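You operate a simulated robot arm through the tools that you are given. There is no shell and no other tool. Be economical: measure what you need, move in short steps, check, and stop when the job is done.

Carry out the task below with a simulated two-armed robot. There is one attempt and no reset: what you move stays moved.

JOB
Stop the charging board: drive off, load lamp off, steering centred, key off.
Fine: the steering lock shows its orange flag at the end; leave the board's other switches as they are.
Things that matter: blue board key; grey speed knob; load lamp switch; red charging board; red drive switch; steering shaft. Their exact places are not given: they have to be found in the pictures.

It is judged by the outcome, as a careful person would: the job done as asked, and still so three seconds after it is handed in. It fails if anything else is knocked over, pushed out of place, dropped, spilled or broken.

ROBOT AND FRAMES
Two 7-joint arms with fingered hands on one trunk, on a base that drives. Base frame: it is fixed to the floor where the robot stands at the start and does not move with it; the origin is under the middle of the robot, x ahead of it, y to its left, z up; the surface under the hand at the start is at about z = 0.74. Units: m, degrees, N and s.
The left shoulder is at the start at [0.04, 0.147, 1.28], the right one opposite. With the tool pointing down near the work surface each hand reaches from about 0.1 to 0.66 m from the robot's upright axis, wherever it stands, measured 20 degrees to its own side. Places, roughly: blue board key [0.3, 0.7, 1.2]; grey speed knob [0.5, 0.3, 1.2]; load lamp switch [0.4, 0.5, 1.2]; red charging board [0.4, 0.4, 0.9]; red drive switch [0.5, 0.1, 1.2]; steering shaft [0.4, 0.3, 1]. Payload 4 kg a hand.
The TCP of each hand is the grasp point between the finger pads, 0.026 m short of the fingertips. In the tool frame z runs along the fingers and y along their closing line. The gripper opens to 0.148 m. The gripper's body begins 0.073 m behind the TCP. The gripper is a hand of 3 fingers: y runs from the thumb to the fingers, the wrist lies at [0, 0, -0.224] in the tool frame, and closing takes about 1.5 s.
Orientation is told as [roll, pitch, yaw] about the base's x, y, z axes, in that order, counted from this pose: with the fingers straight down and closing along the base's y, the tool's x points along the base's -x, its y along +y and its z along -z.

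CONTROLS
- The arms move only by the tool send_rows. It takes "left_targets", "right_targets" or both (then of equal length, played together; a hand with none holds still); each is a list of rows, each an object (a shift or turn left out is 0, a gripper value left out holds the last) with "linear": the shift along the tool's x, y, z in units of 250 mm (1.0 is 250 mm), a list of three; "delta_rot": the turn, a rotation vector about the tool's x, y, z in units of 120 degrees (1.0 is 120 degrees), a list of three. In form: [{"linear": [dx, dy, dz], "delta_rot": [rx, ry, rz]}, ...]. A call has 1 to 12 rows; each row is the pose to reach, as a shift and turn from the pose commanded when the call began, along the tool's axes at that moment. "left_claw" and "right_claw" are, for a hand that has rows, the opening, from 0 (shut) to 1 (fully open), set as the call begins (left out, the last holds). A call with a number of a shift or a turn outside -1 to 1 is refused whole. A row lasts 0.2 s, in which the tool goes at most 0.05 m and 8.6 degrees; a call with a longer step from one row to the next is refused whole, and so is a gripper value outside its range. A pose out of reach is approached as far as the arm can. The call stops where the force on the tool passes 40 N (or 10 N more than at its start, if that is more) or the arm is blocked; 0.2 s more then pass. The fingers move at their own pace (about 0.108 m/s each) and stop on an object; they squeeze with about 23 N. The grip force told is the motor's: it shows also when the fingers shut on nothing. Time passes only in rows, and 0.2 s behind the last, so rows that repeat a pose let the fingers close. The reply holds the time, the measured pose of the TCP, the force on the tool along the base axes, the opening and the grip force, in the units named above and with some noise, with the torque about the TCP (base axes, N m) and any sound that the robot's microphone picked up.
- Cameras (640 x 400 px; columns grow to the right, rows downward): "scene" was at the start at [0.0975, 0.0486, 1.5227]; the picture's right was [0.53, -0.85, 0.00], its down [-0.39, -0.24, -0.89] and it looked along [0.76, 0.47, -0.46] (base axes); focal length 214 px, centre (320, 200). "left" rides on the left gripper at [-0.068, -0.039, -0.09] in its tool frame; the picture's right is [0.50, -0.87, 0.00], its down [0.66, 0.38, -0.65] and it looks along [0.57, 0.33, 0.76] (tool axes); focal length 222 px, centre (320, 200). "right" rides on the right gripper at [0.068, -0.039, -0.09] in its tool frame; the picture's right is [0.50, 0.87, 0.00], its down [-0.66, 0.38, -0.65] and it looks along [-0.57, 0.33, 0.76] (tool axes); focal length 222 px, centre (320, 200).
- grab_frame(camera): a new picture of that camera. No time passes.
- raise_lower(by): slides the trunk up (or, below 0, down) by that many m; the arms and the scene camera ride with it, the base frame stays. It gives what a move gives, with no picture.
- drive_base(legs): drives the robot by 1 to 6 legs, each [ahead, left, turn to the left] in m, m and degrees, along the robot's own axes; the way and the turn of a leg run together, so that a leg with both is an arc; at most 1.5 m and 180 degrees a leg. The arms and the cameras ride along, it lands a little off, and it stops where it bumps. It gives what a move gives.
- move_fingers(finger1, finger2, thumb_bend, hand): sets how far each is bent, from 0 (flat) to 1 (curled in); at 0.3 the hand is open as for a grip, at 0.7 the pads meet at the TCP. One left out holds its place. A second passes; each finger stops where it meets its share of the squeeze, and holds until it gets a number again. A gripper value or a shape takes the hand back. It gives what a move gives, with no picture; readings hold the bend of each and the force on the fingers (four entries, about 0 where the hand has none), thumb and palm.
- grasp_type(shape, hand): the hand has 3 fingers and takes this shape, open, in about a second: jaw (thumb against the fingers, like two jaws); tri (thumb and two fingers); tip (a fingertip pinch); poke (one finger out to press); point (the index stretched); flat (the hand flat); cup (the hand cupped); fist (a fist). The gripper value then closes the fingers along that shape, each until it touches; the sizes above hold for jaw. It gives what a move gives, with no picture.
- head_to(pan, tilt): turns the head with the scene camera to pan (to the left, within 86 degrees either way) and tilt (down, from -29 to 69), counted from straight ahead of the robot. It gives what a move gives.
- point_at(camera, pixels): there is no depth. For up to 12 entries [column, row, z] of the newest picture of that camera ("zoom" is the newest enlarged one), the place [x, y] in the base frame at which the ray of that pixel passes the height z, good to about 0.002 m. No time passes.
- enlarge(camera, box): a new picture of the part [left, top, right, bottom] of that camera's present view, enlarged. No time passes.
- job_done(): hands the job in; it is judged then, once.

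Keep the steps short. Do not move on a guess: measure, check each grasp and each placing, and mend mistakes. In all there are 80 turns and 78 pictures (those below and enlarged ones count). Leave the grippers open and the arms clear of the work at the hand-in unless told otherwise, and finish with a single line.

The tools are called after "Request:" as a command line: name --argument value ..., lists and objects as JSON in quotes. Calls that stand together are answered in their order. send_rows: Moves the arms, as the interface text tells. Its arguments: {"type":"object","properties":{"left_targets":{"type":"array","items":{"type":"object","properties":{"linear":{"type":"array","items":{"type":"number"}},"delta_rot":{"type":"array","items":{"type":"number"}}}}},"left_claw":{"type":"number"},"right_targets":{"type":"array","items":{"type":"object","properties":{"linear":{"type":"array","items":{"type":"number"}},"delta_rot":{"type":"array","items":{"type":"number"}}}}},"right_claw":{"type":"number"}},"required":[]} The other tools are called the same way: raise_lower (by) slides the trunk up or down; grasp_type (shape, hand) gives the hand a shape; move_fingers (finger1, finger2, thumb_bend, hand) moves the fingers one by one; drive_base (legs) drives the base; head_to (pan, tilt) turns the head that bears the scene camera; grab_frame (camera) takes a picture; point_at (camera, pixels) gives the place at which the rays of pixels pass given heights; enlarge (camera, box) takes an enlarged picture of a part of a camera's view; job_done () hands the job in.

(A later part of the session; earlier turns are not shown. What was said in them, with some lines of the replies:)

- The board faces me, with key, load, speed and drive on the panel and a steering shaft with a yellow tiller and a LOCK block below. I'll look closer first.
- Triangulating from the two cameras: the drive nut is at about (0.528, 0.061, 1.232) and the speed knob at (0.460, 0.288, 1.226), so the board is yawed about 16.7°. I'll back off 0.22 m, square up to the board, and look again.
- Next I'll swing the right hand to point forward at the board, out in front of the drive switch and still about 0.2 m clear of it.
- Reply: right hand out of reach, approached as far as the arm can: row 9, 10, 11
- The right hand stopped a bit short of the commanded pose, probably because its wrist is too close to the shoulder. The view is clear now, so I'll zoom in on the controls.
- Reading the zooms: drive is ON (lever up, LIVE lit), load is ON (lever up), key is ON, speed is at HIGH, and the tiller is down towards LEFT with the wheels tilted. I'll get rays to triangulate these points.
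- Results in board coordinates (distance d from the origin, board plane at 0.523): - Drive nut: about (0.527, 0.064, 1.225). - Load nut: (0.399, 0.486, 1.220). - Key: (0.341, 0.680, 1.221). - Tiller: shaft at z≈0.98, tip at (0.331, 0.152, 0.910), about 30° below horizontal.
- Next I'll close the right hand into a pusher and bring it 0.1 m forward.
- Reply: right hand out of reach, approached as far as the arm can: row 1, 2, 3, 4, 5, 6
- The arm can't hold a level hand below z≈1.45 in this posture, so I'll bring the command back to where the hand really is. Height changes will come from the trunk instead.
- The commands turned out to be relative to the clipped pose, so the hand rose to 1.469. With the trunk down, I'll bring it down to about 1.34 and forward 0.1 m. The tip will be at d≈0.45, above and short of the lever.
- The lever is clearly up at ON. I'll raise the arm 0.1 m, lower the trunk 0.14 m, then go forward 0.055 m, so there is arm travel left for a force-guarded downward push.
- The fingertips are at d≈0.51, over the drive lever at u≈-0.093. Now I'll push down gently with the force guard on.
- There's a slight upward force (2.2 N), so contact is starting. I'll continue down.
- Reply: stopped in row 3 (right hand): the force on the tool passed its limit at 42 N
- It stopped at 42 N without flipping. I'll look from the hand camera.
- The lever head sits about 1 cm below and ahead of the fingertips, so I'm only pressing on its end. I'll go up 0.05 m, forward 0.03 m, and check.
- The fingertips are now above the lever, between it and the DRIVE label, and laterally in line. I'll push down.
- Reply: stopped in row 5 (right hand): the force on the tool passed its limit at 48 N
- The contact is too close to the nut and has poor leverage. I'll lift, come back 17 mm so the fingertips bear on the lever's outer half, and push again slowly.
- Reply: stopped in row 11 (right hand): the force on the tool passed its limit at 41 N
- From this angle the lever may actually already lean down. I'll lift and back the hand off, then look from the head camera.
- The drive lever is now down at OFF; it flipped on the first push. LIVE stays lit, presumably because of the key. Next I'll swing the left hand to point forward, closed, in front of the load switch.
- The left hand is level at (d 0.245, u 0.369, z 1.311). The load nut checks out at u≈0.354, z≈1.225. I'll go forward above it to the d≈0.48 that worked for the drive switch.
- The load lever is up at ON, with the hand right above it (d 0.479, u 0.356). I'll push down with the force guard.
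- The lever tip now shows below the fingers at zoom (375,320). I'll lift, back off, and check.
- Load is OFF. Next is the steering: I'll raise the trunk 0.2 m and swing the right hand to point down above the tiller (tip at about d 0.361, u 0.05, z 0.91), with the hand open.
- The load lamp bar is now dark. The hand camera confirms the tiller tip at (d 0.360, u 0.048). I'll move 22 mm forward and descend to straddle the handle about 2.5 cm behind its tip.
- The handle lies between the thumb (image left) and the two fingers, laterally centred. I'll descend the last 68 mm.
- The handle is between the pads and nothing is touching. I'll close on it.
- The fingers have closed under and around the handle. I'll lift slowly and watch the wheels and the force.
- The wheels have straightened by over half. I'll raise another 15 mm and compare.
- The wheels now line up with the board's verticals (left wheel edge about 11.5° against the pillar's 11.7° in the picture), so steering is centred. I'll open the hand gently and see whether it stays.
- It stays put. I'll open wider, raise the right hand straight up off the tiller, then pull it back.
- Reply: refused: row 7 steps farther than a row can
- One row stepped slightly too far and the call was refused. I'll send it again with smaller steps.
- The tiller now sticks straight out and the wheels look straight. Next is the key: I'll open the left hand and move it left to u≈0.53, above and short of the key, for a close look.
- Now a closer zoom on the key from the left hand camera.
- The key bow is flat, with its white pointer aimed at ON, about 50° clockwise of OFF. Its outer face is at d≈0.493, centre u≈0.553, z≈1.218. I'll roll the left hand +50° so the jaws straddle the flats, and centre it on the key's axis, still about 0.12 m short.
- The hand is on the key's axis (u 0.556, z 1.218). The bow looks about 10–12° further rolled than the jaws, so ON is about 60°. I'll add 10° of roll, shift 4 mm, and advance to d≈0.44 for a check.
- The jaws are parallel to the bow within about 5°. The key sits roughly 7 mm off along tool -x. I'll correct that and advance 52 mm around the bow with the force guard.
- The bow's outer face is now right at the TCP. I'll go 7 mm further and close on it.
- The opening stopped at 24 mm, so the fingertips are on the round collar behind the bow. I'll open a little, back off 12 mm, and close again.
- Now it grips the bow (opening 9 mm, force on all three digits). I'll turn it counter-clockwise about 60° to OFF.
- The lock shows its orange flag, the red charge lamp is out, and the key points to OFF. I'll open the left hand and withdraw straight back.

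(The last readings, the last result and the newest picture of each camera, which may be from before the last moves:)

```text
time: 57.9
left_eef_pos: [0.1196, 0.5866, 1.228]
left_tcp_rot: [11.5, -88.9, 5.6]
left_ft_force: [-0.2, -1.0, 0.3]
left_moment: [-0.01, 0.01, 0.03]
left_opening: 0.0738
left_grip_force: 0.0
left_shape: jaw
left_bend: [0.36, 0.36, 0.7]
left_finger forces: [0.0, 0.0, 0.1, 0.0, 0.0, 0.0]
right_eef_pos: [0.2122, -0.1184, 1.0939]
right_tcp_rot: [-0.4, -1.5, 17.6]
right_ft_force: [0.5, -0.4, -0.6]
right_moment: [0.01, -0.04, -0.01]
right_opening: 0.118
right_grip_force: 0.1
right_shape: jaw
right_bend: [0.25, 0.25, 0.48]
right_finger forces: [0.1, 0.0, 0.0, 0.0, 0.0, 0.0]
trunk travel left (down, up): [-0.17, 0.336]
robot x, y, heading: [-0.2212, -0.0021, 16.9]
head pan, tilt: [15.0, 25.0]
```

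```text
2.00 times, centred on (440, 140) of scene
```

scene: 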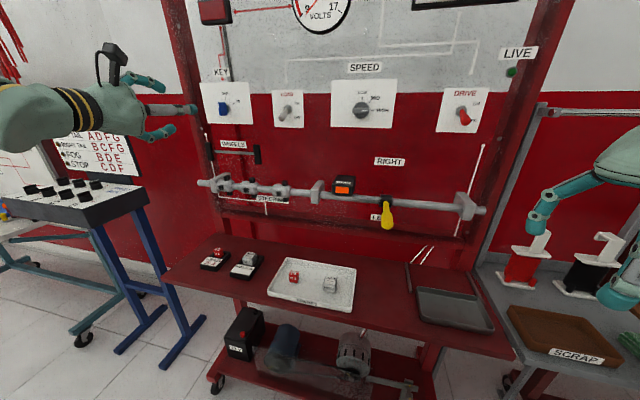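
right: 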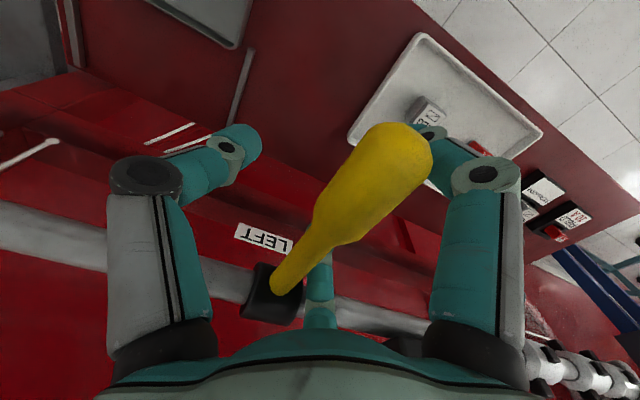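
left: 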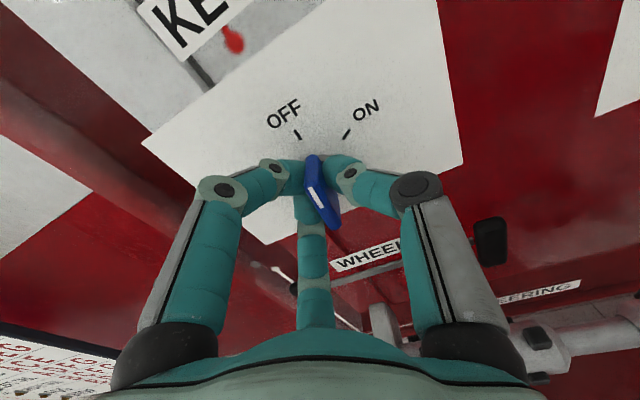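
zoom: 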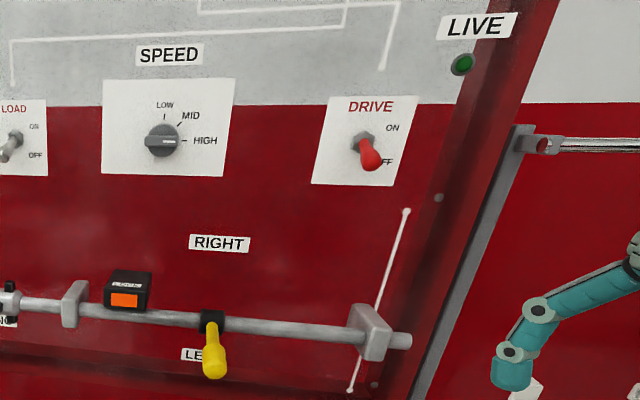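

Final check:
- Drive is at OFF, load is at OFF, and the key is at OFF.
- LIVE is dark.
- The wheels are straight and the lock shows its orange flag.
- Speed is still at HIGH.

Before handing in, I'll open both grippers fully.

Request:
send_rows --left_targets '[{"linear": [0, 0, 0]}, {"linear": [0, 0, 0]}, {"linear": [0, 0, 0]}]' --right_targets '[{"linear": [0, 0, 0]}, {"linear": [0, 0, 0]}, {"linear": [0, 0, 0]}]' --left_claw 1 --right_claw 1

Request:
job_done

```text
time: 58.7
left_eef_pos: [0.121, 0.5859, 1.2266]
left_tcp_rot: [10.4, -88.8, 6.5]
left_ft_force: [0.1, -0.7, -0.3]
left_moment: [0.0, 0.01, 0.02]
left_opening: 0.1478
left_grip_force: 0.0
left_shape: jaw
left_bend: [0.3, 0.3, 0.3]
left_finger forces: [0.0, 0.1, 0.0, 0.0, 0.0, 0.0]
right_eef_pos: [0.2132, -0.1172, 1.0942]
right_tcp_rot: [-0.2, -1.4, 17.5]
right_ft_force: [-0.9, -0.6, -0.5]
right_moment: [0.0, 0.02, 0.0]
right_opening: 0.1476
right_grip_force: 0.0
right_shape: jaw
right_bend: [0.3, 0.3, 0.3]
right_finger forces: [0.0, 0.1, 0.0, 0.0, 0.1, 0.0]
trunk travel left (down, up): [-0.17, 0.336]
robot x, y, heading: [-0.2223, 0.001, 17.3]
head pan, tilt: [15.0, 25.0]
```

```text
The job is handed in.
```

The charging board is stopped: drive off, load lamp off, steering centred with the lock's orange flag showing, key off, and the speed knob still at HIGH.
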